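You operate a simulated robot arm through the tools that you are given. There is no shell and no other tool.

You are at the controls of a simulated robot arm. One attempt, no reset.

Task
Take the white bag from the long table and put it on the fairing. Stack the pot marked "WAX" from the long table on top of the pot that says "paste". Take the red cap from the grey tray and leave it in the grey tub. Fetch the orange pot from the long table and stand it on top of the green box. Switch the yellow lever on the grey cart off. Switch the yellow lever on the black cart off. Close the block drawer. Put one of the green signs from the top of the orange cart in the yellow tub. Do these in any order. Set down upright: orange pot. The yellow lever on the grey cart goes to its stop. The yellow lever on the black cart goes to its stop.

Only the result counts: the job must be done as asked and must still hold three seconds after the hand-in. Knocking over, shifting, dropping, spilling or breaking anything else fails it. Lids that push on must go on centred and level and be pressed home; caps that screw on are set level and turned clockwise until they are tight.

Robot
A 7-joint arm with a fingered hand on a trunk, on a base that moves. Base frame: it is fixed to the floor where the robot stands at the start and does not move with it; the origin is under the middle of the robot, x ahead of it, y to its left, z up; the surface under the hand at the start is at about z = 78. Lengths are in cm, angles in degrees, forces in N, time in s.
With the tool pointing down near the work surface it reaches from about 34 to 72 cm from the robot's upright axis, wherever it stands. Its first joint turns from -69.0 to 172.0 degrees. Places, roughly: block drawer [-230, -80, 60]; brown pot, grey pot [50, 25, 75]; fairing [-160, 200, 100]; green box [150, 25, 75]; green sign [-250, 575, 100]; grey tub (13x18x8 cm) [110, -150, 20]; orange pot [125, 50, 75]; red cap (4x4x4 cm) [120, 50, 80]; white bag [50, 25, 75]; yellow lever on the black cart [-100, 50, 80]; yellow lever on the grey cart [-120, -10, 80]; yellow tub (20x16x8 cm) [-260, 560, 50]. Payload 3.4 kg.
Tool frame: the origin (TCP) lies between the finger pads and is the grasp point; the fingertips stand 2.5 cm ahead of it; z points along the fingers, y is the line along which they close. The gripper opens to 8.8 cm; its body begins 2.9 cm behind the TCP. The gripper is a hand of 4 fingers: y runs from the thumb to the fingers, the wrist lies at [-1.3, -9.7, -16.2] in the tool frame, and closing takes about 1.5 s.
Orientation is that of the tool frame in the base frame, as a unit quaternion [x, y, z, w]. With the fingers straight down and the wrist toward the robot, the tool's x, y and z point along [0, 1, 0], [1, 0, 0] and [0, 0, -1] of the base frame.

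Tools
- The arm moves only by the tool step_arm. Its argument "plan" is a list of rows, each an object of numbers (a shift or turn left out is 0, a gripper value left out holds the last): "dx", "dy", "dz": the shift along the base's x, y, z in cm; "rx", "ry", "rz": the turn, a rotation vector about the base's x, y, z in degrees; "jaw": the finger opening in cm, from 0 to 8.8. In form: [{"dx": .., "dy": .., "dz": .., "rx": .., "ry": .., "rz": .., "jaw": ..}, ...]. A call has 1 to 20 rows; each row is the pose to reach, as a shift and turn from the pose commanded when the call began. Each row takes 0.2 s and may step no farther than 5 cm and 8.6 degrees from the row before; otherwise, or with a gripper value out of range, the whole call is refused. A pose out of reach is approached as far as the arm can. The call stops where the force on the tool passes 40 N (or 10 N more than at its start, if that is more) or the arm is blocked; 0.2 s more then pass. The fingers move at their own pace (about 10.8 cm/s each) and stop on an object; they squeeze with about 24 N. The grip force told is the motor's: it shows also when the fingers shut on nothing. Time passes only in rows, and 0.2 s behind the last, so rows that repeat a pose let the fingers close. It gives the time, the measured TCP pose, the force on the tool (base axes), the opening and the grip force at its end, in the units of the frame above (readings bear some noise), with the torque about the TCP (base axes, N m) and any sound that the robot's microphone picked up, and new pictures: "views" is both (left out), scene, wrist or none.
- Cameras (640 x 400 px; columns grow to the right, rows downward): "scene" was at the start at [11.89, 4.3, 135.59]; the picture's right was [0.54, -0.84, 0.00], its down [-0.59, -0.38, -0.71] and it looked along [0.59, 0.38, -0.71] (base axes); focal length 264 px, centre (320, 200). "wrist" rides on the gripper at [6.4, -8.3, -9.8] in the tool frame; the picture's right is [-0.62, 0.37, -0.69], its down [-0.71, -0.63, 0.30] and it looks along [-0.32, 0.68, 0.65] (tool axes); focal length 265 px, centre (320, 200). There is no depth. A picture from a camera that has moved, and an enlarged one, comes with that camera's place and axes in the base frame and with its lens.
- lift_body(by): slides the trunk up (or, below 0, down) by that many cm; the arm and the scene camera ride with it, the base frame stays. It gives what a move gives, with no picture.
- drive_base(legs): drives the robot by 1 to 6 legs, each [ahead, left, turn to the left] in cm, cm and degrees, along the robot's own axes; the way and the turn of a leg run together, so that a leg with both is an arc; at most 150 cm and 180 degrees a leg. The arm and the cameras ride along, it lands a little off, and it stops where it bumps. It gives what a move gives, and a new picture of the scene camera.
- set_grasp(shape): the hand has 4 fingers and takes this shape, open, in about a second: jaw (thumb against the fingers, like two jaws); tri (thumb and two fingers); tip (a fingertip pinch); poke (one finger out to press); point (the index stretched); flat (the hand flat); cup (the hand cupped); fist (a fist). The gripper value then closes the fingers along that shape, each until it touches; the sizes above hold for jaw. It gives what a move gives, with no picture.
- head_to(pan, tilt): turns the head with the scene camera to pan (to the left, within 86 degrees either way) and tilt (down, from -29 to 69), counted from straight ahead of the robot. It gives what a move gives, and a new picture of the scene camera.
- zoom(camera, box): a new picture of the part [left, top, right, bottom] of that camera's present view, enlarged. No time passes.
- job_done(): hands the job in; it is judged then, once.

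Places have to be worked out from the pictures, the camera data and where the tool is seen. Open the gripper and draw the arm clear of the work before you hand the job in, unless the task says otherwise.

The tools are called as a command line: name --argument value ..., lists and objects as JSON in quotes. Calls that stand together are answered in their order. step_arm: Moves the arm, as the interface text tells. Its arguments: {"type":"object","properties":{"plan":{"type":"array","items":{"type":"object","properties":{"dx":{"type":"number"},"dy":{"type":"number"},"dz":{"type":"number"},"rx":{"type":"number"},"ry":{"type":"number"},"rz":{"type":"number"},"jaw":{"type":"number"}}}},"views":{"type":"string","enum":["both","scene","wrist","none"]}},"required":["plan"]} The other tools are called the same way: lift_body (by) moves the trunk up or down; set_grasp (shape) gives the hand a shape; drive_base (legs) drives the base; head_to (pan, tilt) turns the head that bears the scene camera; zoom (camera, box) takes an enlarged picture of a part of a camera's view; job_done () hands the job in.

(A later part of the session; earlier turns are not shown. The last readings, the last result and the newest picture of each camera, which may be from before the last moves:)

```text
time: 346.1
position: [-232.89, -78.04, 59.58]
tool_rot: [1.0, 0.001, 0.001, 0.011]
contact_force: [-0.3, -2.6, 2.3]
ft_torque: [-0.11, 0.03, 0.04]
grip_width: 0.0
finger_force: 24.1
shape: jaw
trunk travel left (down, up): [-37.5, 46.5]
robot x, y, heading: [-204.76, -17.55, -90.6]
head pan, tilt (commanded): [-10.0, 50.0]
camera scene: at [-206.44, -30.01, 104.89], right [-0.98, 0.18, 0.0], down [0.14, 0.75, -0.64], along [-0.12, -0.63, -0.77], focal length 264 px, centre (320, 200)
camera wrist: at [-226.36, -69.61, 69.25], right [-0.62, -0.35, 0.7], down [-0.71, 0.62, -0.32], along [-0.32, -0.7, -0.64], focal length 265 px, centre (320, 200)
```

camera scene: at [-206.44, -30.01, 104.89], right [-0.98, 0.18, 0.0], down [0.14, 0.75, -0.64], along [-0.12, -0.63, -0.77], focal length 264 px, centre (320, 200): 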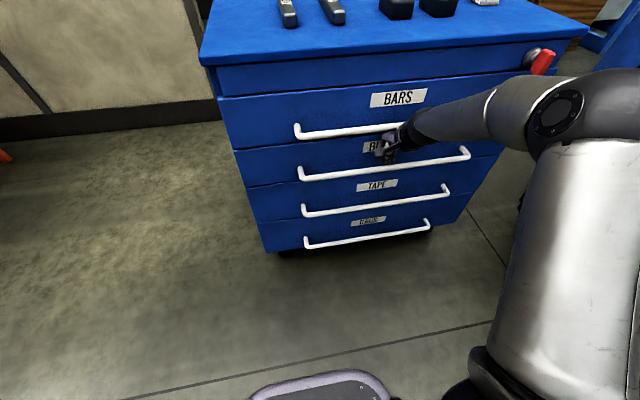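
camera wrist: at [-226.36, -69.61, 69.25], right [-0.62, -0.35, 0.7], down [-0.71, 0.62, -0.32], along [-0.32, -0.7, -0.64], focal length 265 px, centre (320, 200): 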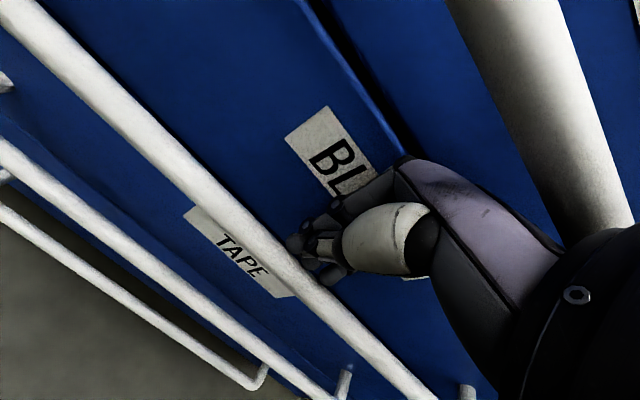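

It's nearly flush with the others. Pushing a bit further to seat it fully.

step_arm --plan '[{"dy": -0.8}, {"dy": -1.6}, {"dy": -2.4}]' --views "both"

zoom --camera "scene" --box '[200, 80, 520, 270]'

```text
time: 346.6
position: [-232.83, -78.01, 59.63]
tool_rot: [1.0, 0.001, 0.001, 0.004]
contact_force: [3.2, 23.2, 12.7]
ft_torque: [-1.82, 0.22, -0.13]
grip_width: 0.0
finger_force: 24.2
shape: jaw
trunk travel left (down, up): [-37.5, 46.5]
robot x, y, heading: [-205.21, -16.95, -90.6]
head pan, tilt (commanded): [-10.0, 50.0]
stopped in row 2: the force on the tool passed its limit at 50 N (the readings are from after the stop); the commanded pose is now the measured one
camera scene: at [-206.35, -29.41, 104.97], right [-0.98, 0.19, 0.0], down [0.14, 0.75, -0.65], along [-0.12, -0.64, -0.76], focal length 264 px, centre (320, 200)
camera wrist: at [-226.38, -69.73, 69.38], right [-0.62, -0.36, 0.69], down [-0.71, 0.63, -0.31], along [-0.32, -0.69, -0.65], focal length 265 px, centre (320, 200)
```

scene: 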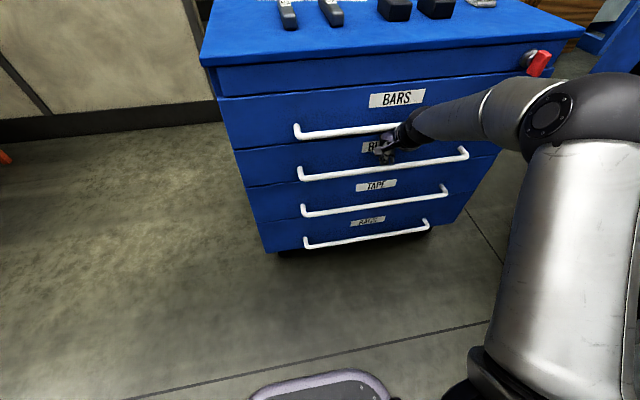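
wrist: 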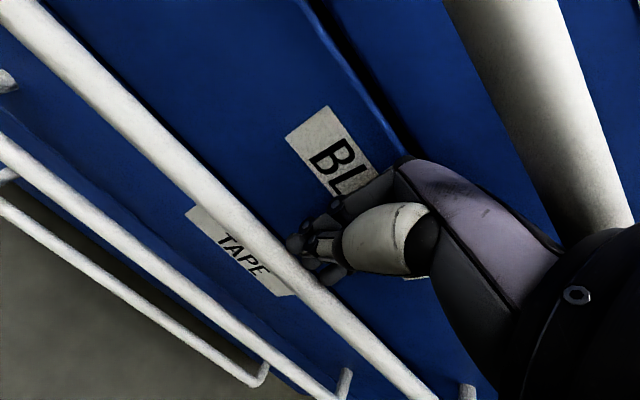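

```text
2.00 times, centred on (360, 175) of scene
camera zoom: at [-206.35, -29.41, 104.97], right [-0.98, 0.19, 0.0], down [0.14, 0.75, -0.65], along [-0.12, -0.64, -0.76], focal length 529 px, centre (240, 250)
```

zoom: 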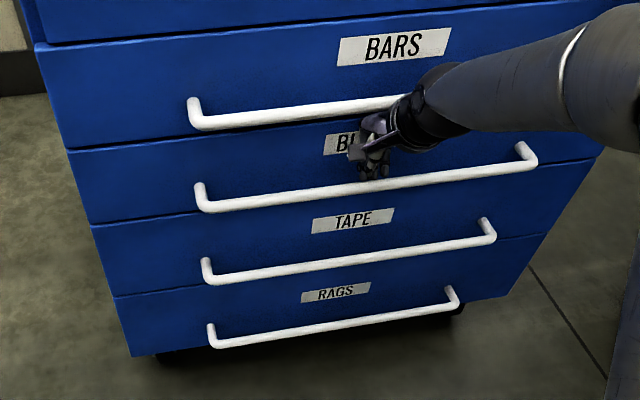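

The drawer looks flush, but the torque reading suggests my knuckles met the BARS handle above. I'll back off a little and inspect the gap, then press again lower down with the fingers tilted forward.

step_arm --plan '[{"dy": 3}, {"dy": 7}, {"dy": 11}]' --views "both"

zoom --camera "scene" --box '[210, 80, 410, 250]'

zoom --camera "wrist" --box '[60, 0, 480, 300]'

```text
time: 347.4
position: [-232.87, -67.21, 59.49]
tool_rot: [1.0, 0.001, 0.001, 0.004]
contact_force: [1.5, 0.5, 15.5]
ft_torque: [-0.97, 0.26, 0.12]
grip_width: 0.02
finger_force: 23.8
shape: jaw
trunk travel left (down, up): [-37.5, 46.5]
robot x, y, heading: [-205.23, -17.37, -90.6]
head pan, tilt (commanded): [-10.0, 50.0]
camera scene: at [-206.37, -29.67, 104.93], right [-0.98, 0.18, 0.0], down [0.14, 0.75, -0.64], along [-0.12, -0.63, -0.76], focal length 264 px, centre (320, 200)
camera wrist: at [-226.39, -58.85, 69.22], right [-0.62, -0.36, 0.69], down [-0.71, 0.63, -0.31], along [-0.32, -0.69, -0.65], focal length 265 px, centre (320, 200)
```

scene: 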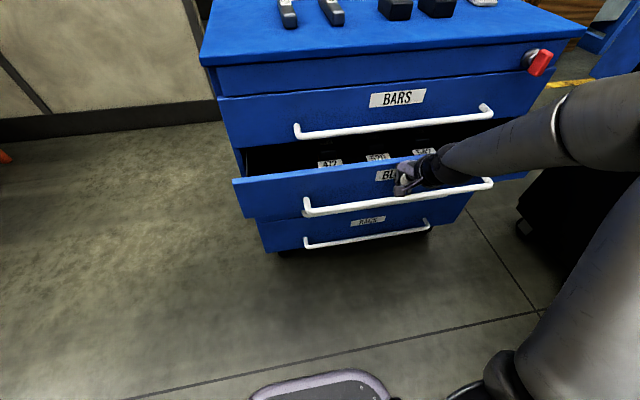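
wrist: 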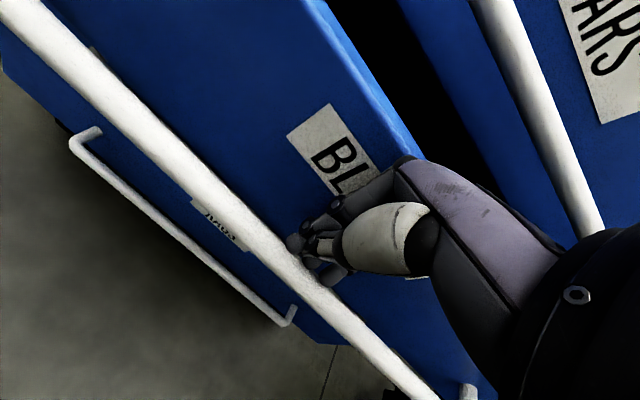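

```text
2.35 times, centred on (310, 165) of scene
camera zoom: at [-206.37, -29.67, 104.93], right [-0.98, 0.18, 0.0], down [0.14, 0.75, -0.64], along [-0.12, -0.63, -0.76], focal length 622 px, centre (344, 282)
```

zoom: 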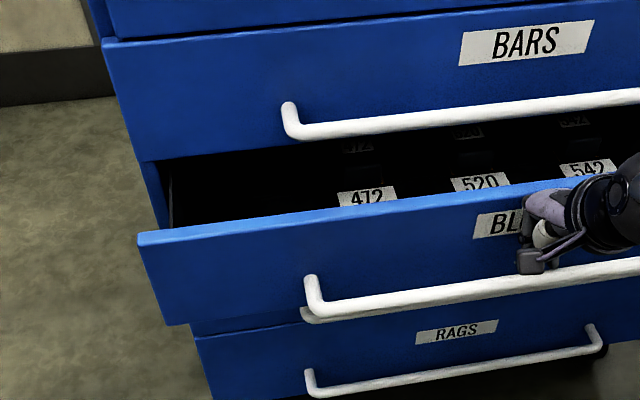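

```text
1.33 times, centred on (270, 150) of wrist
camera zoom: at [-226.39, -58.85, 69.22], right [-0.62, -0.36, 0.69], down [-0.71, 0.63, -0.31], along [-0.32, -0.69, -0.65], focal length 354 px, centre (387, 267)
```

zoom: 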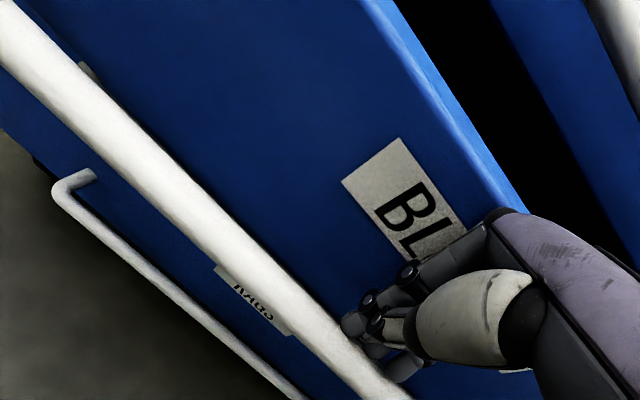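

My fingertips had hooked behind the drawer's handle bar, so backing off pulled it open again. I'll lift the hand clear of the bar, come back in front of the bar, and push on the bar itself.

step_arm --plan '[{"dy": -0.5, "dz": 1}, {"dy": -0.5, "dz": 3}, {"dy": -0.5, "dz": 6}, {"dy": -0.5, "dz": 7}]' --views "both"

```text
time: 348.4
position: [-232.85, -67.87, 66.18]
tool_rot: [1.0, 0.001, 0.002, 0.001]
contact_force: [0.5, 0.0, 0.0]
ft_torque: [-0.02, -0.01, -0.04]
grip_width: 0.04
finger_force: 24.1
shape: jaw
trunk travel left (down, up): [-37.5, 46.5]
robot x, y, heading: [-204.89, -17.37, -90.4]
head pan, tilt (commanded): [-10.0, 50.0]
camera scene: at [-206.47, -29.94, 104.89], right [-0.98, 0.18, 0.0], down [0.14, 0.75, -0.64], along [-0.12, -0.63, -0.77], focal length 264 px, centre (320, 200)
camera wrist: at [-226.41, -59.58, 76.05], right [-0.62, -0.37, 0.69], down [-0.71, 0.63, -0.31], along [-0.32, -0.69, -0.65], focal length 265 px, centre (320, 200)
```

scene: 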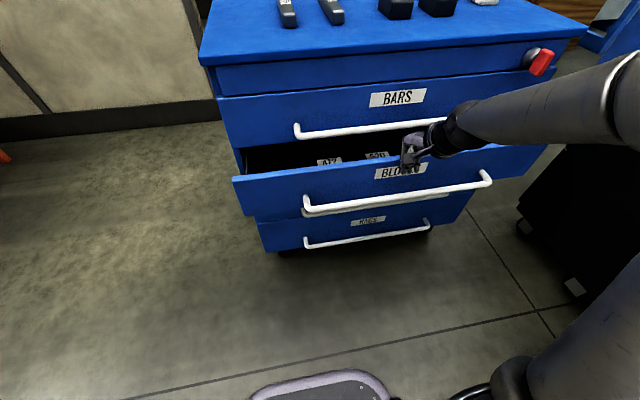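
wrist: 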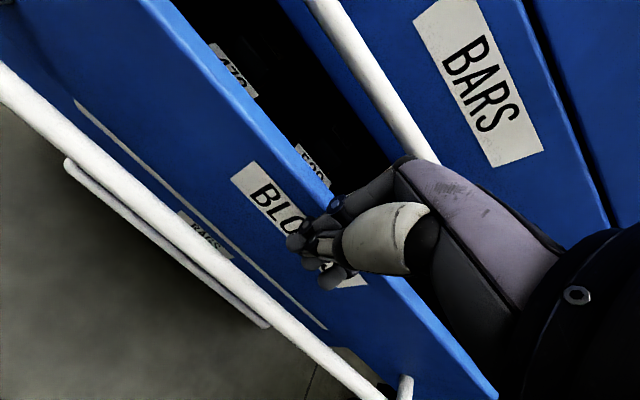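

The fingers are free of the bar. Moving back, lowering, and then pushing against the front of the handle bar.

step_arm --plan '[{"dy": 3}, {"dy": 6.5}, {"dy": 10}, {"dy": 10, "dz": -3}, {"dy": 10, "dz": -6}, {"dy": 10, "dz": -8.5}]' --views "both"

```text
time: 349.8
position: [-232.87, -57.89, 57.62]
tool_rot: [1.0, 0.0, 0.002, 0.002]
contact_force: [0.1, 0.6, -0.3]
ft_torque: [0.0, 0.01, 0.01]
grip_width: 0.0
finger_force: 23.6
shape: jaw
out of reach, approached as far as the arm can: row 2
trunk travel left (down, up): [-37.5, 46.5]
robot x, y, heading: [-204.88, -17.48, -90.8]
head pan, tilt (commanded): [-10.0, 50.0]
camera scene: at [-206.48, -29.96, 104.89], right [-0.98, 0.18, 0.0], down [0.14, 0.75, -0.64], along [-0.12, -0.63, -0.77], focal length 264 px, centre (320, 200)
camera wrist: at [-226.41, -49.65, 67.48], right [-0.62, -0.37, 0.69], down [-0.71, 0.63, -0.31], along [-0.32, -0.69, -0.65], focal length 265 px, centre (320, 200)
```

scene: 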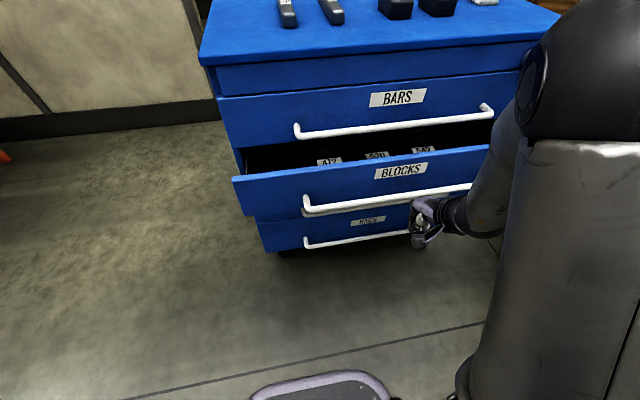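
wrist: 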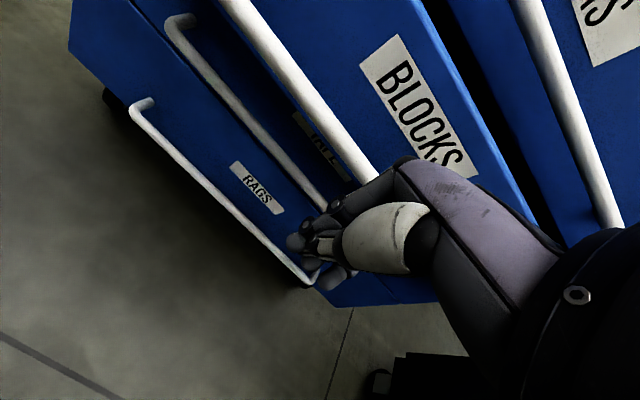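

Now in front of the bar. Lowering slightly more and pushing along −y.

step_arm --plan '[{"dz": -1.5}, {"dy": -2, "dz": -1.5}, {"dy": -4, "dz": -1.5}, {"dy": -6, "dz": -1.5}, {"dy": -8, "dz": -1.5}]' --views "both"

```text
time: 350.9
position: [-232.8, -65.91, 56.14]
tool_rot: [1.0, 0.0, 0.002, 0.001]
contact_force: [0.2, 0.3, -0.4]
ft_torque: [0.02, -0.01, 0.01]
grip_width: 0.02
finger_force: 23.9
shape: jaw
trunk travel left (down, up): [-37.5, 46.5]
robot x, y, heading: [-205.21, -17.29, -90.4]
head pan, tilt (commanded): [-10.0, 50.0]
camera scene: at [-206.47, -29.95, 104.88], right [-0.98, 0.18, 0.0], down [0.14, 0.75, -0.64], along [-0.12, -0.63, -0.77], focal length 264 px, centre (320, 200)
camera wrist: at [-226.42, -57.64, 66.0], right [-0.62, -0.37, 0.69], down [-0.71, 0.63, -0.31], along [-0.32, -0.69, -0.65], focal length 265 px, centre (320, 200)
```

scene: 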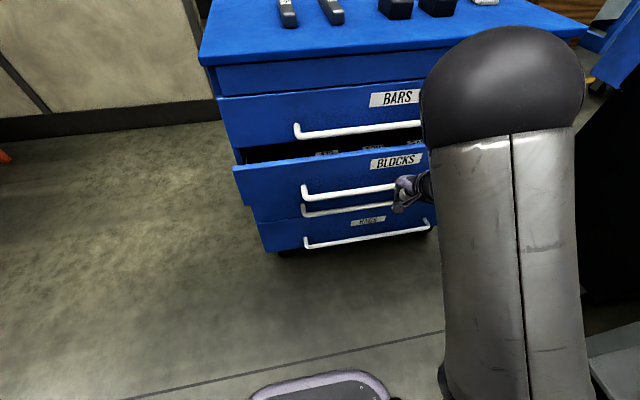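
wrist: 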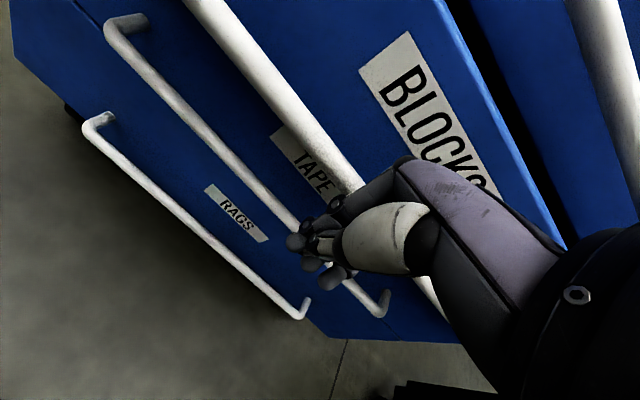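

The bar now rests against the front of my fingers and the drawer moves in. Continuing the push.

step_arm --plan '[{"dy": -2}, {"dy": -4}, {"dy": -6}, {"dy": -8}, {"dy": -9.5}]' --views "both"

```text
time: 352.1
position: [-233.17, -75.03, 56.8]
tool_rot: [1.0, -0.001, -0.001, 0.005]
contact_force: [-1.8, 30.3, 16.1]
ft_torque: [-0.47, 0.17, -0.39]
grip_width: 0.0
finger_force: 23.8
shape: jaw
trunk travel left (down, up): [-37.5, 46.5]
robot x, y, heading: [-205.26, -17.03, -90.7]
head pan, tilt (commanded): [-10.0, 50.0]
camera scene: at [-206.37, -29.32, 105.0], right [-0.98, 0.19, 0.0], down [0.14, 0.75, -0.65], along [-0.12, -0.64, -0.76], focal length 264 px, centre (320, 200)
camera wrist: at [-226.59, -66.69, 66.48], right [-0.62, -0.36, 0.7], down [-0.71, 0.63, -0.31], along [-0.33, -0.69, -0.65], focal length 265 px, centre (320, 200)
```

scene: 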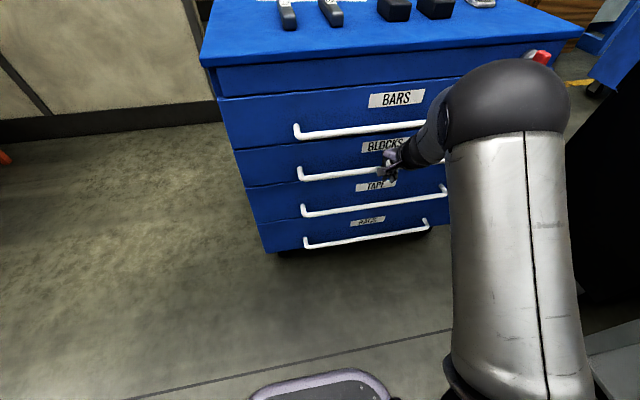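
wrist: 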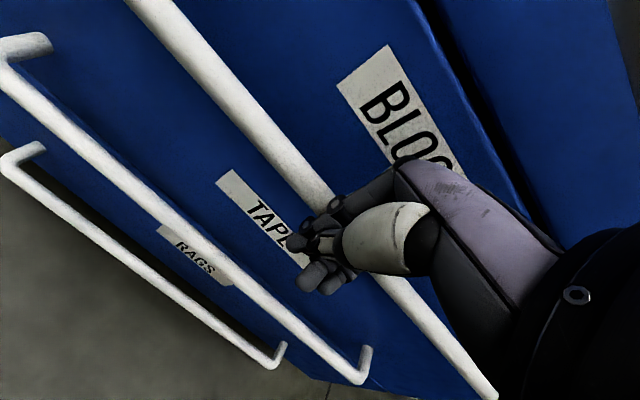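

The bar resists with 30 N at bar height, so the drawer is fully home. Retreating straight back and checking that it stays closed.

step_arm --plan '[{"dy": 2}, {"dy": 5}, {"dy": 9}, {"dy": 12}]' --views "both"

zoom --camera "scene" --box '[200, 70, 480, 270]'

```text
time: 353.1
position: [-232.75, -63.5, 56.34]
tool_rot: [1.0, 0.001, 0.001, 0.003]
contact_force: [0.0, 0.3, 0.0]
ft_torque: [-0.01, 0.0, -0.02]
grip_width: 0.0
finger_force: 24.1
shape: jaw
trunk travel left (down, up): [-37.5, 46.5]
robot x, y, heading: [-205.03, -17.37, -90.4]
head pan, tilt (commanded): [-10.0, 50.0]
camera scene: at [-206.47, -29.93, 104.89], right [-0.98, 0.18, 0.0], down [0.14, 0.75, -0.64], along [-0.12, -0.63, -0.77], focal length 264 px, centre (320, 200)
camera wrist: at [-226.4, -55.13, 66.03], right [-0.62, -0.37, 0.69], down [-0.71, 0.63, -0.31], along [-0.32, -0.69, -0.65], focal length 265 px, centre (320, 200)
```

scene: 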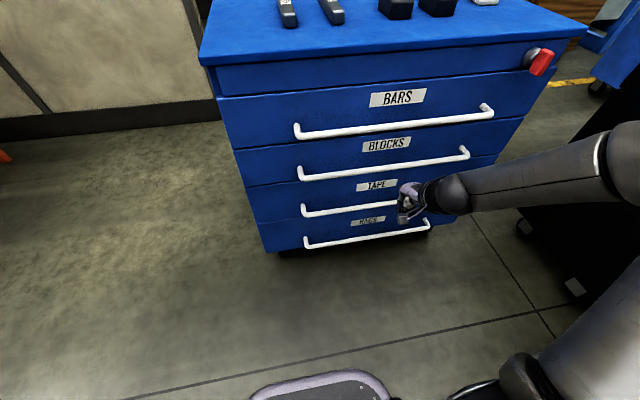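
wrist: 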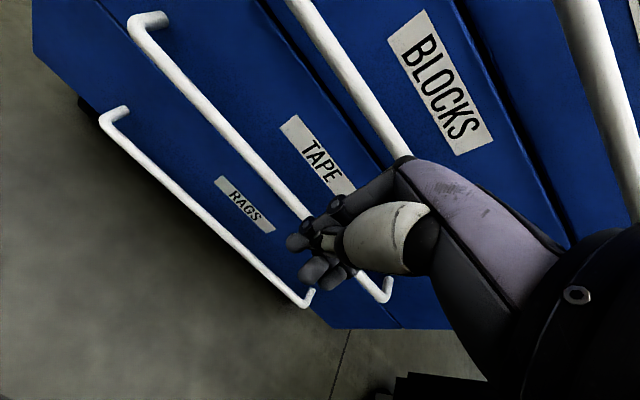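

```text
2.00 times, centred on (340, 170) of scene
camera zoom: at [-206.47, -29.93, 104.89], right [-0.98, 0.18, 0.0], down [0.14, 0.75, -0.64], along [-0.12, -0.63, -0.77], focal length 529 px, centre (280, 260)
```

zoom: 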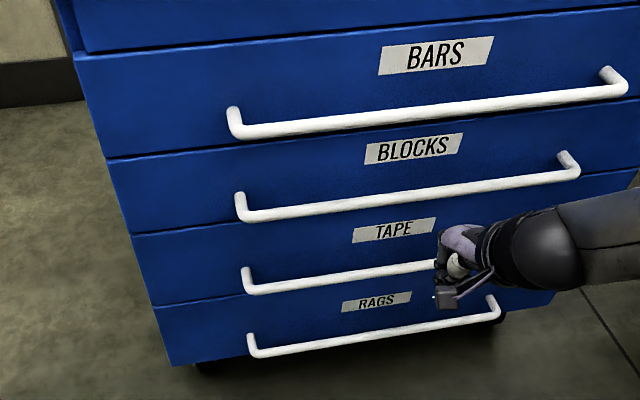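

The BLOCKS drawer is closed and flush. The last job is the green sign far to the north; I'll raise the arm, leave the cabinet, and travel east through the corridor between the carts/table and the wing to get around the wing tip.

step_arm --plan '[{"dy": 2, "dz": 4}, {"dx": 2, "dy": 4, "dz": 8}, {"dx": 5, "dy": 5, "dz": 12}, {"dx": 8, "dy": 6, "dz": 15}]' --views "none"

lift_body --by 38

drive_base --legs '[[-8, 0, 0], [0, 37, 0], [-97, 0, 0]]'

```text
refused: row 3 steps farther than a row can; nothing moved
```

```text
time: 356.8
position: [-232.89, -63.44, 94.31]
tool_rot: [1.0, 0.001, 0.002, 0.002]
contact_force: [-0.1, -1.0, -0.2]
ft_torque: [0.0, -0.01, 0.0]
grip_width: 0.01
finger_force: 24.3
shape: jaw
trunk travel left (down, up): [-75.5, 8.5]
robot x, y, heading: [-204.99, -17.18, -90.8]
head pan, tilt (commanded): [-10.0, 50.0]
```

```text
time: 364.5
position: [-194.65, 41.86, 94.23]
tool_rot: [1.0, -0.002, 0.001, 0.002]
contact_force: [0.1, -0.4, 0.1]
ft_torque: [0.0, 0.02, 0.01]
grip_width: 0.02
finger_force: 24.2
shape: jaw
trunk travel left (down, up): [-75.5, 8.5]
robot x, y, heading: [-166.62, 87.66, -90.9]
head pan, tilt (commanded): [-10.0, 50.0]
camera scene: at [-168.08, 75.28, 142.89], right [-0.98, 0.19, 0.0], down [0.14, 0.75, -0.64], along [-0.12, -0.63, -0.77], focal length 264 px, centre (320, 200)
```

scene: 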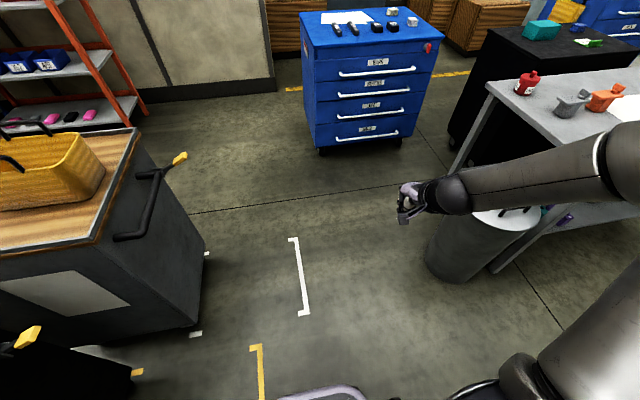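

Drawers all flush and both levers out, as seen from here. I'll raise the hand more, then turn to face east and move into the corridor.

step_arm --plan '[{"dz": 4}, {"dz": 8}, {"dz": 12}, {"dx": 3, "dy": 3, "dz": 13}]' --views "none"

lift_body --by 8

drive_base --legs '[[0, 0, 91]]'

head_to --pan 10 --tilt 30

```text
time: 365.5
position: [-191.16, 44.94, 106.62]
tool_rot: [1.0, -0.002, 0.014, -0.004]
contact_force: [-0.4, 0.0, 0.7]
ft_torque: [-0.01, -0.02, -0.02]
grip_width: 0.0
finger_force: 23.7
shape: jaw
trunk travel left (down, up): [-75.5, 8.5]
robot x, y, heading: [-166.87, 88.05, -90.7]
head pan, tilt (commanded): [-10.0, 50.0]
```

```text
time: 366.7
position: [-191.63, 44.94, 114.65]
tool_rot: [1.0, -0.004, 0.012, -0.003]
contact_force: [0.3, 0.1, -0.7]
ft_torque: [-0.01, -0.02, 0.04]
grip_width: 0.0
finger_force: 24.6
shape: jaw
trunk travel left (down, up): [-83.5, 0.5]
robot x, y, heading: [-166.52, 88.03, -91.0]
head pan, tilt (commanded): [-10.0, 50.0]
```

```text
time: 370.9
position: [-123.5, 63.12, 114.88]
tool_rot: [0.708, 0.706, 0.005, -0.008]
contact_force: [-0.5, 0.2, 0.6]
ft_torque: [0.0, 0.0, 0.01]
grip_width: 0.0
finger_force: 24.7
shape: jaw
trunk travel left (down, up): [-83.5, 0.5]
robot x, y, heading: [-166.58, 87.87, -0.7]
head pan, tilt (commanded): [-10.0, 50.0]
camera scene: at [-153.74, 86.13, 151.29], right [-0.2, -0.98, 0.0], down [-0.72, 0.15, -0.68], along [0.67, -0.14, -0.73], focal length 264 px, centre (320, 200)
```

scene: 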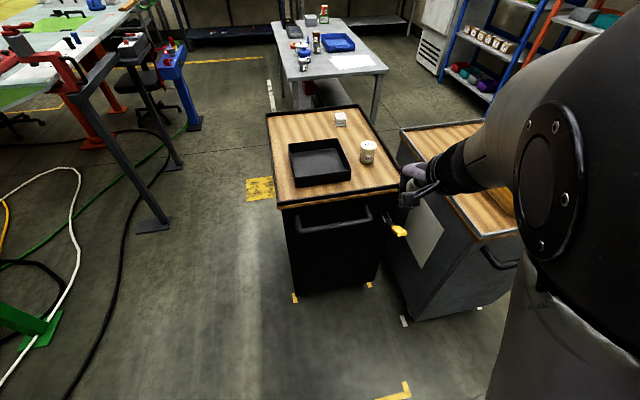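

```text
time: 371.8
position: [-123.53, 63.13, 115.02]
tool_rot: [0.708, 0.706, 0.004, -0.005]
contact_force: [-0.4, 1.2, 0.1]
ft_torque: [-0.02, -0.02, -0.01]
grip_width: 0.0
finger_force: 23.8
shape: jaw
trunk travel left (down, up): [-83.5, 0.5]
robot x, y, heading: [-166.52, 87.88, -0.5]
head pan, tilt (commanded): [10.0, 30.0]
camera scene: at [-152.47, 89.06, 154.43], right [0.13, -0.99, 0.0], down [-0.44, -0.06, -0.9], along [0.89, 0.12, -0.44], focal length 264 px, centre (320, 200)
```

scene: 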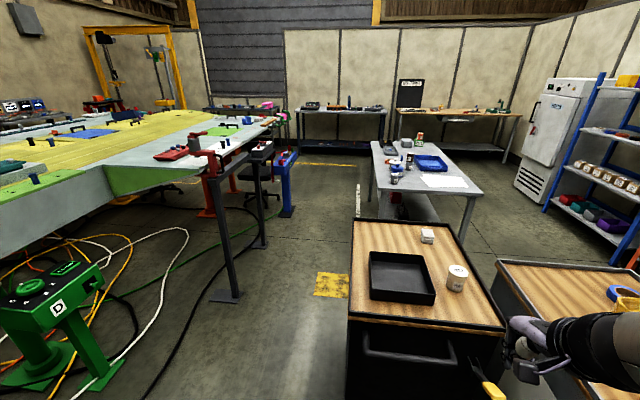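

The corridor at y ≈ 125 is clear of carts, stands and cables. Driving east through it.

drive_base --legs '[[24, 0, 0], [0, 37, 0], [150, 0, 0], [130, 0, 0]]'

head_to --pan 50 --tilt 25

```text
time: 388.6
position: [180.68, 96.79, 114.76]
tool_rot: [0.709, 0.705, 0.005, -0.007]
contact_force: [-0.8, -0.1, -0.1]
ft_torque: [0.03, -0.02, 0.01]
grip_width: 0.0
finger_force: 24.3
shape: jaw
trunk travel left (down, up): [-83.5, 0.5]
robot x, y, heading: [137.64, 121.91, -0.7]
head pan, tilt (commanded): [10.0, 30.0]
camera scene: at [151.69, 123.22, 154.21], right [0.17, -0.99, 0.0], down [-0.46, -0.08, -0.89], along [0.87, 0.15, -0.46], focal length 264 px, centre (320, 200)
```

scene: 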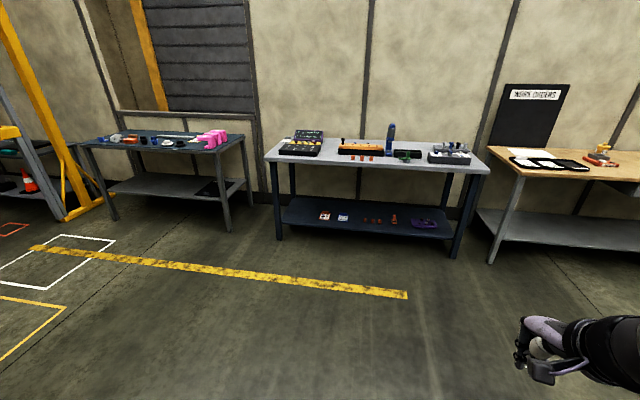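

```text
time: 389.7
position: [180.83, 96.82, 114.88]
tool_rot: [0.709, 0.705, 0.005, -0.008]
contact_force: [0.1, 0.8, 0.5]
ft_torque: [0.01, 0.03, 0.03]
grip_width: 0.0
finger_force: 23.9
shape: jaw
trunk travel left (down, up): [-83.5, 0.5]
robot x, y, heading: [137.36, 121.86, -1.0]
head pan, tilt (commanded): [50.0, 25.0]
camera scene: at [148.73, 128.61, 154.64], right [0.76, -0.66, 0.0], down [-0.28, -0.32, -0.91], along [0.59, 0.68, -0.42], focal length 264 px, centre (320, 200)
```

scene: 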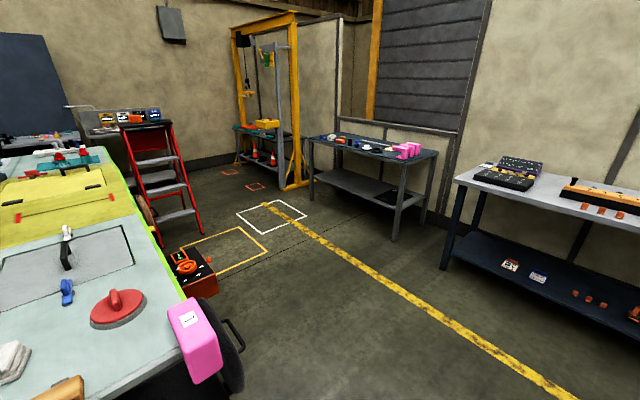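

The aisle north past the wing tip is open (yellow line at x ≈ 305). Driving to x ≈ 235, turning north, and advancing along the aisle.

drive_base --legs '[[98, 0, 0], [0, 0, 91], [150, 0, 0], [90, 0, 0]]'

head_to --pan 60 --tilt 20

```text
time: 410.1
position: [252.06, 405.57, 114.86]
tool_rot: [-0.018, 1.0, -0.003, -0.009]
contact_force: [-0.1, -0.3, -0.5]
ft_torque: [0.01, -0.01, 0.04]
grip_width: 0.0
finger_force: 24.0
shape: jaw
trunk travel left (down, up): [-83.5, 0.5]
robot x, y, heading: [228.77, 361.65, 91.2]
head pan, tilt (commanded): [50.0, 25.0]
camera scene: at [221.46, 372.32, 154.64], right [0.62, 0.78, 0.0], down [0.33, -0.26, -0.91], along [-0.71, 0.57, -0.42], focal length 264 px, centre (320, 200)
```

scene: 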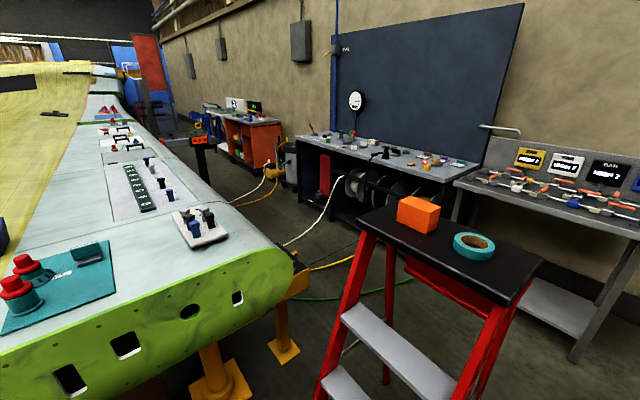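

```text
time: 410.8
position: [252.11, 405.54, 114.8]
tool_rot: [-0.018, 1.0, -0.002, -0.009]
contact_force: [-0.2, 0.6, -0.2]
ft_torque: [0.01, 0.01, 0.02]
grip_width: 0.02
finger_force: 24.4
shape: jaw
trunk travel left (down, up): [-83.5, 0.5]
robot x, y, heading: [228.59, 361.96, 91.3]
head pan, tilt (commanded): [60.0, 20.0]
camera scene: at [220.5, 371.04, 155.44], right [0.48, 0.88, 0.0], down [0.3, -0.16, -0.94], along [-0.82, 0.45, -0.34], focal length 264 px, centre (320, 200)
```

scene: 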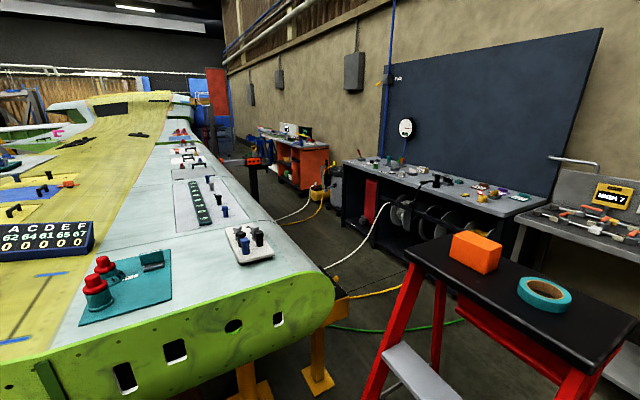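

I can see the orange cart at the far end of the aisle behind the wing (around pixel (295, 160)). A red step stool stands near the aisle's mouth, so I'll look down to measure the gap.

head_to --pan 45 --tilt 40

head_to --pan 15 --tilt 35

```text
time: 411.6
position: [252.14, 405.64, 114.82]
tool_rot: [-0.017, 1.0, -0.001, -0.009]
contact_force: [0.2, 0.4, 0.2]
ft_torque: [0.03, -0.01, -0.01]
grip_width: 0.0
finger_force: 23.8
shape: jaw
trunk travel left (down, up): [-83.5, 0.5]
robot x, y, heading: [228.48, 361.75, 91.4]
head pan, tilt (commanded): [45.0, 40.0]
camera scene: at [222.5, 372.42, 152.31], right [0.69, 0.72, 0.0], down [0.47, -0.44, -0.77], along [-0.56, 0.53, -0.64], focal length 264 px, centre (320, 200)
```

scene: 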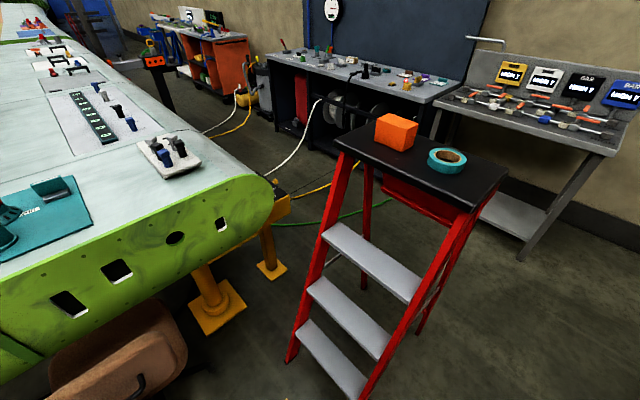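

```text
time: 412.6
position: [251.98, 405.68, 114.82]
tool_rot: [-0.016, 1.0, -0.002, -0.009]
contact_force: [0.3, -0.4, -0.1]
ft_torque: [0.05, 0.0, -0.01]
grip_width: 0.0
finger_force: 23.8
shape: jaw
trunk travel left (down, up): [-83.5, 0.5]
robot x, y, heading: [228.87, 361.66, 91.5]
head pan, tilt (commanded): [15.0, 35.0]
camera scene: at [225.39, 374.94, 153.64], right [0.93, 0.36, 0.0], down [0.19, -0.48, -0.85], along [-0.31, 0.8, -0.52], focal length 264 px, centre (320, 200)
```

scene: 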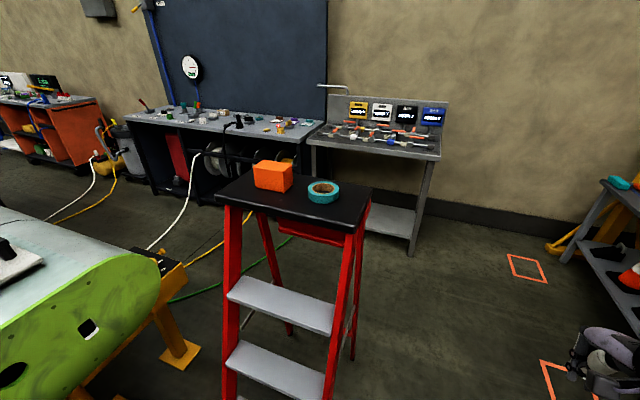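

The stool occupies roughly x 172–212, y 397–460, and the benches begin near y 556, so I can pass north of the stool along y ≈ 503. I'll tuck the arm in closer first, then go.

step_arm --plan '[{"dx": -1.5, "dy": -3.5}, {"dx": -3, "dy": -7}, {"dx": -4, "dy": -9}]' --views "none"

drive_base --legs '[[0, -18, 0], [140, 0, 0]]'

```text
time: 413.4
position: [250.99, 399.23, 112.28]
tool_rot: [-0.018, 1.0, 0.002, -0.012]
contact_force: [-0.4, 0.4, 0.4]
ft_torque: [-0.01, 0.02, -0.03]
grip_width: 0.02
finger_force: 24.2
shape: jaw
out of reach, approached as far as the arm can: row 1, 2, 3
trunk travel left (down, up): [-83.5, 0.5]
robot x, y, heading: [228.73, 361.94, 91.7]
head pan, tilt (commanded): [15.0, 35.0]
```

```text
time: 421.5
position: [265.11, 541.14, 111.98]
tool_rot: [-0.02, 1.0, -0.002, -0.012]
contact_force: [0.2, -0.3, 1.2]
ft_torque: [0.06, 0.0, -0.03]
grip_width: 0.0
finger_force: 24.1
shape: jaw
trunk travel left (down, up): [-83.5, 0.5]
robot x, y, heading: [242.76, 503.54, 92.0]
head pan, tilt (commanded): [15.0, 35.0]
camera scene: at [239.69, 516.9, 153.74], right [0.94, 0.34, 0.0], down [0.18, -0.48, -0.86], along [-0.3, 0.81, -0.51], focal length 264 px, centre (320, 200)
```

scene: 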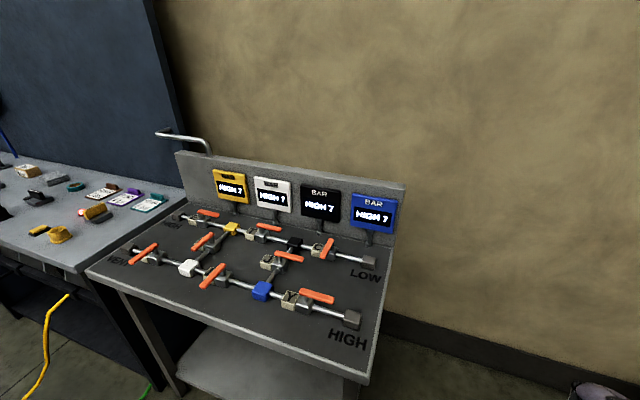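

The valve table's front edge is near y ≈ 551. Backing off a few centimetres, then turning left to face west down the aisle.

drive_base --legs '[[-6, 0, 0], [0, 0, 88]]'

head_to --pan 0 --tilt 30

```text
time: 426.3
position: [206.16, 520.67, 111.98]
tool_rot: [0.712, -0.702, 0.01, 0.008]
contact_force: [-0.5, 0.1, 0.1]
ft_torque: [0.01, -0.01, -0.02]
grip_width: 0.01
finger_force: 24.4
shape: jaw
trunk travel left (down, up): [-83.5, 0.5]
robot x, y, heading: [243.07, 497.63, -179.8]
head pan, tilt (commanded): [15.0, 35.0]
camera scene: at [229.56, 494.59, 153.77], right [-0.31, 0.95, 0.0], down [0.48, 0.16, -0.86], along [-0.82, -0.27, -0.51], focal length 264 px, centre (320, 200)
```

scene: 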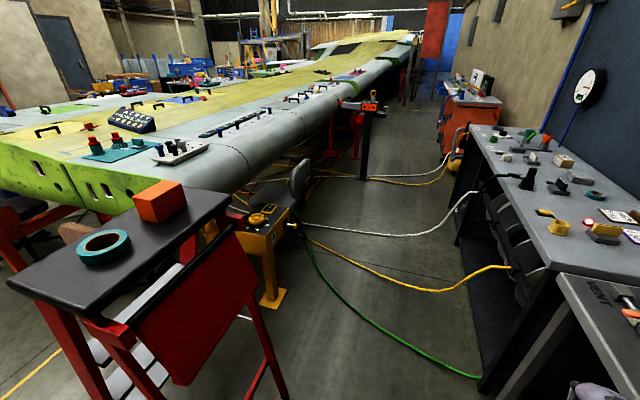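

```text
time: 427.0
position: [206.17, 520.77, 112.09]
tool_rot: [0.711, -0.703, 0.01, 0.01]
contact_force: [-0.1, -0.2, -0.2]
ft_torque: [0.02, 0.01, 0.0]
grip_width: 0.0
finger_force: 24.0
shape: jaw
trunk travel left (down, up): [-83.5, 0.5]
robot x, y, heading: [243.05, 497.69, -180.1]
head pan, tilt (commanded): [0.0, 30.0]
camera scene: at [229.0, 496.06, 154.74], right [-0.15, 0.99, 0.0], down [0.41, 0.06, -0.91], along [-0.9, -0.14, -0.41], focal length 264 px, centre (320, 200)
```

scene: 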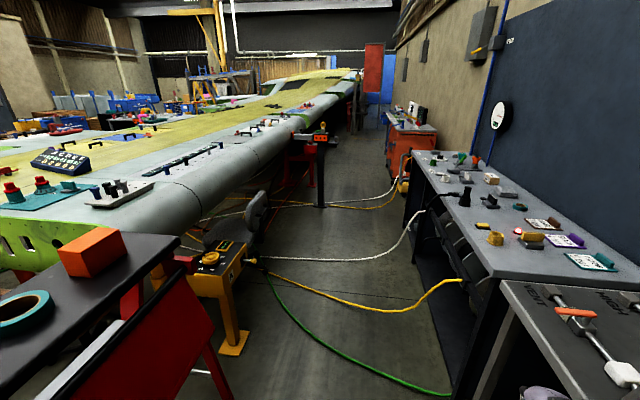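

The head seems nudged by the tucked elbow, so I'll extend the hand a little. The aisle centre at y ≈ 503 is clear apart from cables on the floor; I'll drive west carefully.

step_arm --plan '[{"dx": -3, "dy": -2}, {"dx": -6, "dy": -4}, {"dx": -9, "dy": -5}]' --views "none"

drive_base --legs '[[70, -5, 0]]'

```text
time: 427.8
position: [196.98, 515.7, 111.77]
tool_rot: [0.712, -0.702, 0.011, 0.007]
contact_force: [-0.1, 1.3, -0.1]
ft_torque: [0.03, -0.01, 0.0]
grip_width: 0.01
finger_force: 24.6
shape: jaw
trunk travel left (down, up): [-83.5, 0.5]
robot x, y, heading: [243.28, 497.56, -180.0]
head pan, tilt (commanded): [0.0, 30.0]
```

```text
time: 431.7
position: [126.48, 520.88, 111.96]
tool_rot: [0.71, -0.705, 0.01, 0.007]
contact_force: [-1.3, 0.0, -0.6]
ft_torque: [-0.02, -0.01, -0.03]
grip_width: 0.01
finger_force: 24.0
shape: jaw
trunk travel left (down, up): [-83.5, 0.5]
robot x, y, heading: [172.49, 502.5, 179.8]
head pan, tilt (commanded): [0.0, 30.0]
camera scene: at [158.36, 502.42, 153.84], right [0.0, 1.0, 0.0], down [0.5, 0.0, -0.87], along [-0.87, 0.0, -0.5], focal length 264 px, centre (320, 200)
```

scene: 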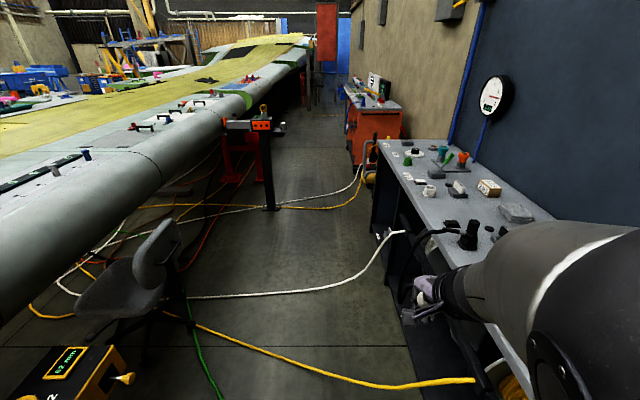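

The head is back to normal and the aisle is clear. Continuing west across the cables, shifting slightly away from the bench.

drive_base --legs '[[80, 5, 0], [80, 0, 0]]'

```text
time: 439.9
position: [-32.89, 516.69, 112.08]
tool_rot: [0.709, -0.705, 0.01, 0.007]
contact_force: [-0.4, 0.4, 0.0]
ft_torque: [0.02, -0.01, -0.02]
grip_width: 0.01
finger_force: 24.4
shape: jaw
trunk travel left (down, up): [-83.5, 0.5]
robot x, y, heading: [12.84, 498.06, 179.8]
head pan, tilt (commanded): [0.0, 30.0]
camera scene: at [-1.05, 498.18, 153.84], right [0.0, 1.0, 0.0], down [0.5, 0.0, -0.87], along [-0.87, 0.0, -0.5], focal length 264 px, centre (320, 200)
```

scene: 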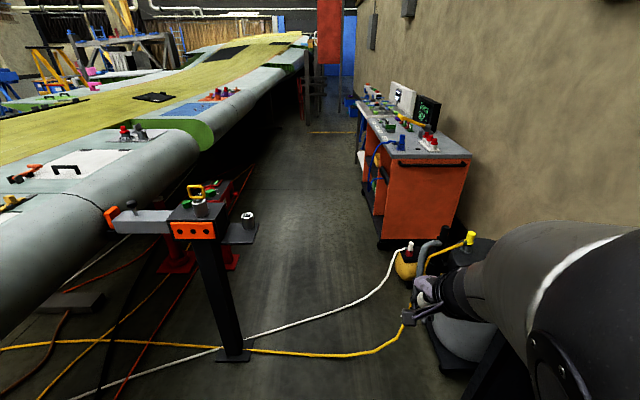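

I crossed the cables without trouble. The orange cart is now visible ahead on the right; zooming in to find the green signs and the yellow tub.

zoom --camera "scene" --box '[330, 60, 490, 260]'

zoom --camera "scene" --box '[345, 70, 455, 160]'

```text
2.00 times, centred on (410, 160) of scene
camera zoom: at [-1.05, 498.18, 153.84], right [0.0, 1.0, 0.0], down [0.5, 0.0, -0.87], along [-0.87, 0.0, -0.5], focal length 529 px, centre (140, 280)
```

zoom: 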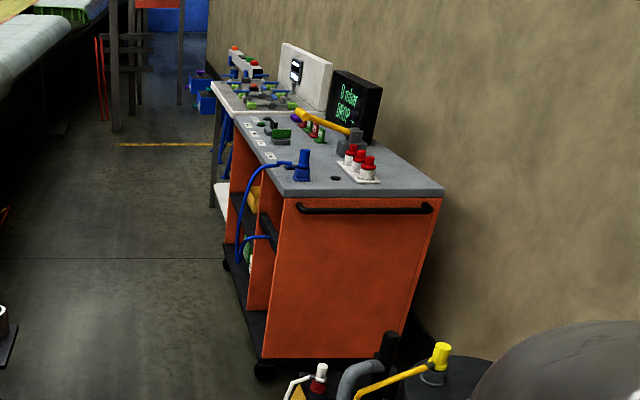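

```text
4.44 times, centred on (400, 115) of scene
camera zoom: at [-1.05, 498.18, 153.84], right [0.0, 1.0, 0.0], down [0.5, 0.0, -0.87], along [-0.87, 0.0, -0.5], focal length 1175 px, centre (-36, 578)
```

zoom: 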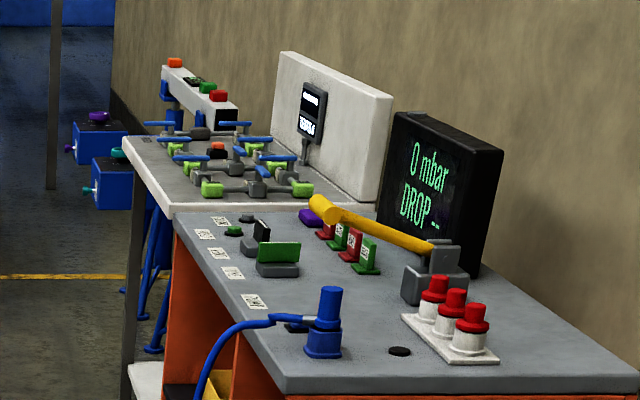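

The cart's top holds small red and green upright signs, and a yellow tub sits in its open side. I'll drive further west to stand in front of it.

drive_base --legs '[[150, -4, 0], [85, 0, 0]]'

head_to --pan -70 --tilt 40

```text
refused: leg 1 is longer than a leg can be; nothing moved
```

```text
time: 441.3
position: [-32.87, 516.64, 112.06]
tool_rot: [0.709, -0.705, 0.009, 0.008]
contact_force: [0.1, 1.0, -0.4]
ft_torque: [0.01, -0.01, 0.02]
grip_width: 0.02
finger_force: 24.1
shape: jaw
trunk travel left (down, up): [-83.5, 0.5]
robot x, y, heading: [12.8, 498.41, 179.7]
head pan, tilt (commanded): [-70.0, 40.0]
camera scene: at [5.12, 506.14, 152.31], right [0.94, 0.34, 0.0], down [0.22, -0.6, -0.77], along [-0.26, 0.72, -0.64], focal length 264 px, centre (320, 200)
```

scene: 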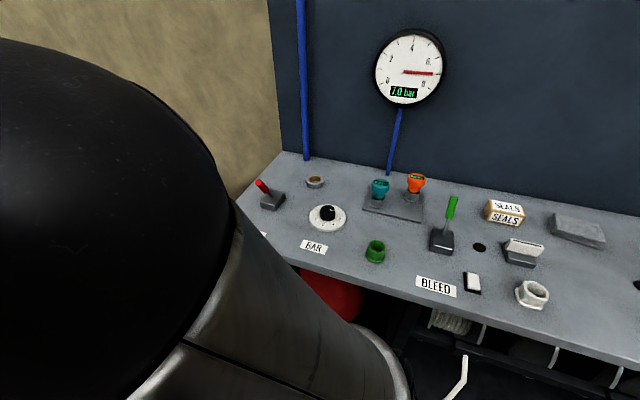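

Leg slightly too long; resending in shorter legs.

drive_base --legs '[[120, -4, 0], [115, 0, 0]]'

```text
time: 452.8
position: [-266.29, 521.01, 111.95]
tool_rot: [0.709, -0.706, 0.01, 0.008]
contact_force: [-0.3, 0.4, -0.3]
ft_torque: [0.03, 0.02, 0.0]
grip_width: 0.01
finger_force: 24.2
shape: jaw
trunk travel left (down, up): [-83.5, 0.5]
robot x, y, heading: [-220.15, 502.47, 179.8]
head pan, tilt (commanded): [-70.0, 40.0]
camera scene: at [-228.13, 510.52, 152.31], right [0.94, 0.34, 0.0], down [0.22, -0.6, -0.77], along [-0.26, 0.72, -0.64], focal length 264 px, centre (320, 200)
```

scene: 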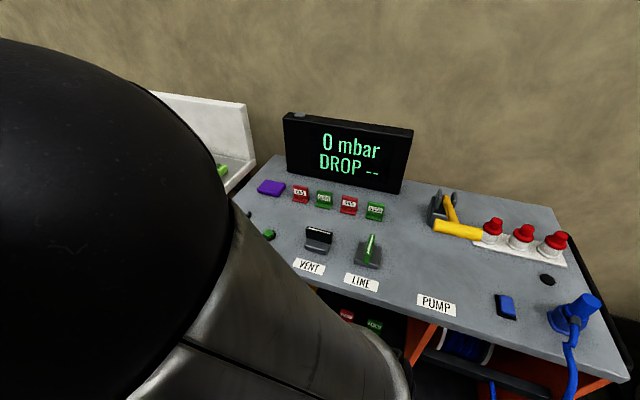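

I see the row of signs (red, green, red, green) in front of the DROP screen. I'll step back from the cart a bit and turn to face it squarely.

drive_base --legs '[[0, 28, 0], [0, 0, -90]]'

head_to --pan 10 --tilt 40

```text
time: 458.5
position: [-202.09, 520.07, 112.06]
tool_rot: [-0.004, 1.0, -0.002, -0.013]
contact_force: [0.3, -0.2, -0.1]
ft_torque: [0.01, -0.01, 0.02]
grip_width: 0.0
finger_force: 24.0
shape: jaw
trunk travel left (down, up): [-83.5, 0.5]
robot x, y, heading: [-220.44, 474.48, 90.0]
head pan, tilt (commanded): [-70.0, 40.0]
camera scene: at [-212.35, 482.13, 152.31], right [0.34, -0.94, 0.0], down [-0.6, -0.22, -0.77], along [0.72, 0.26, -0.64], focal length 264 px, centre (320, 200)
```

scene: 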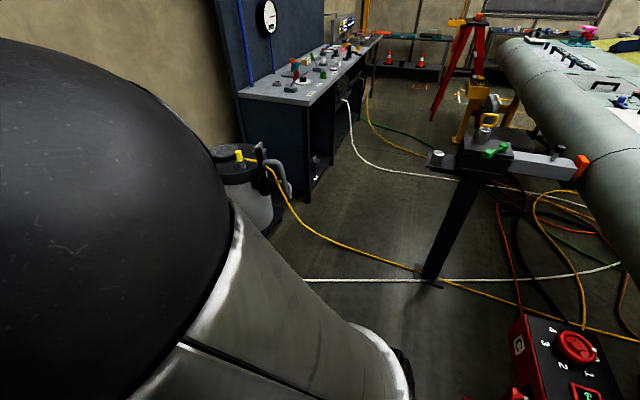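

```text
time: 460.1
position: [-202.08, 520.18, 112.14]
tool_rot: [-0.004, 1.0, -0.001, -0.012]
contact_force: [-0.1, -0.3, -0.4]
ft_torque: [0.02, -0.02, -0.02]
grip_width: 0.0
finger_force: 24.2
shape: jaw
trunk travel left (down, up): [-83.5, 0.5]
robot x, y, heading: [-220.49, 474.5, 90.3]
head pan, tilt (commanded): [10.0, 40.0]
camera scene: at [-221.82, 487.7, 152.51], right [0.98, 0.17, 0.0], down [0.11, -0.62, -0.78], along [-0.13, 0.77, -0.62], focal length 264 px, centre (320, 200)
```

scene: 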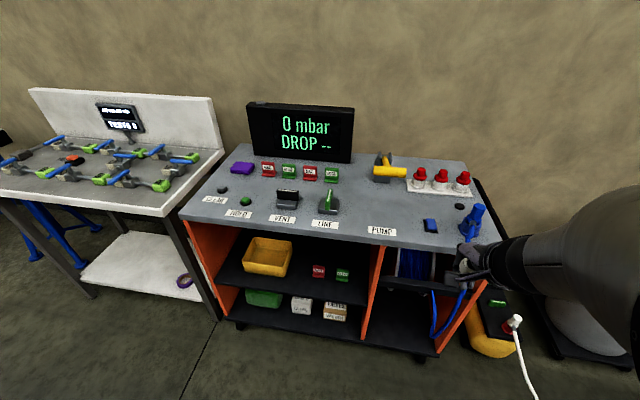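

Now I see everything: two green signs on top at pixels (288, 170) and (332, 174), and the yellow tub on the middle shelf at (265, 258). Zooming for precise positions.

zoom --camera "scene" --box '[225, 145, 365, 235]'

zoom --camera "scene" --box '[195, 215, 395, 345]'

```text
4.44 times, centred on (295, 190) of scene
camera zoom: at [-221.82, 487.7, 152.51], right [0.98, 0.17, 0.0], down [0.11, -0.62, -0.78], along [-0.13, 0.77, -0.62], focal length 1175 px, centre (431, 244)
```

zoom: 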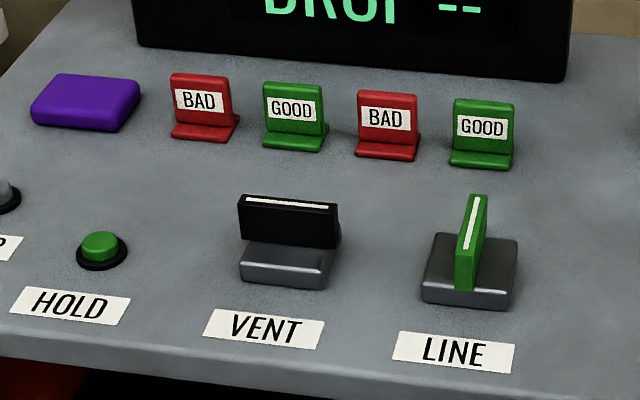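

```text
3.08 times, centred on (295, 280) of scene
camera zoom: at [-221.82, 487.7, 152.51], right [0.98, 0.17, 0.0], down [0.11, -0.62, -0.78], along [-0.13, 0.77, -0.62], focal length 814 px, centre (397, -46)
```

zoom: 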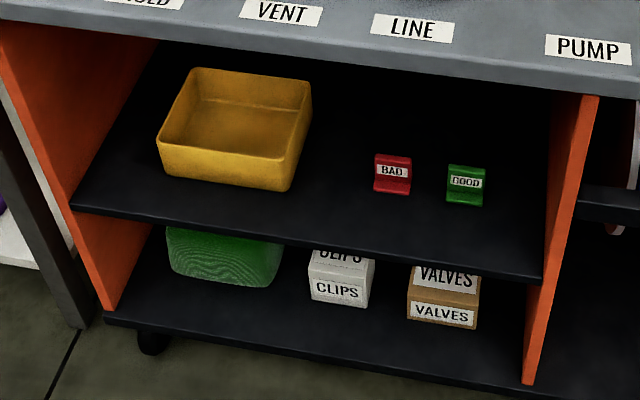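

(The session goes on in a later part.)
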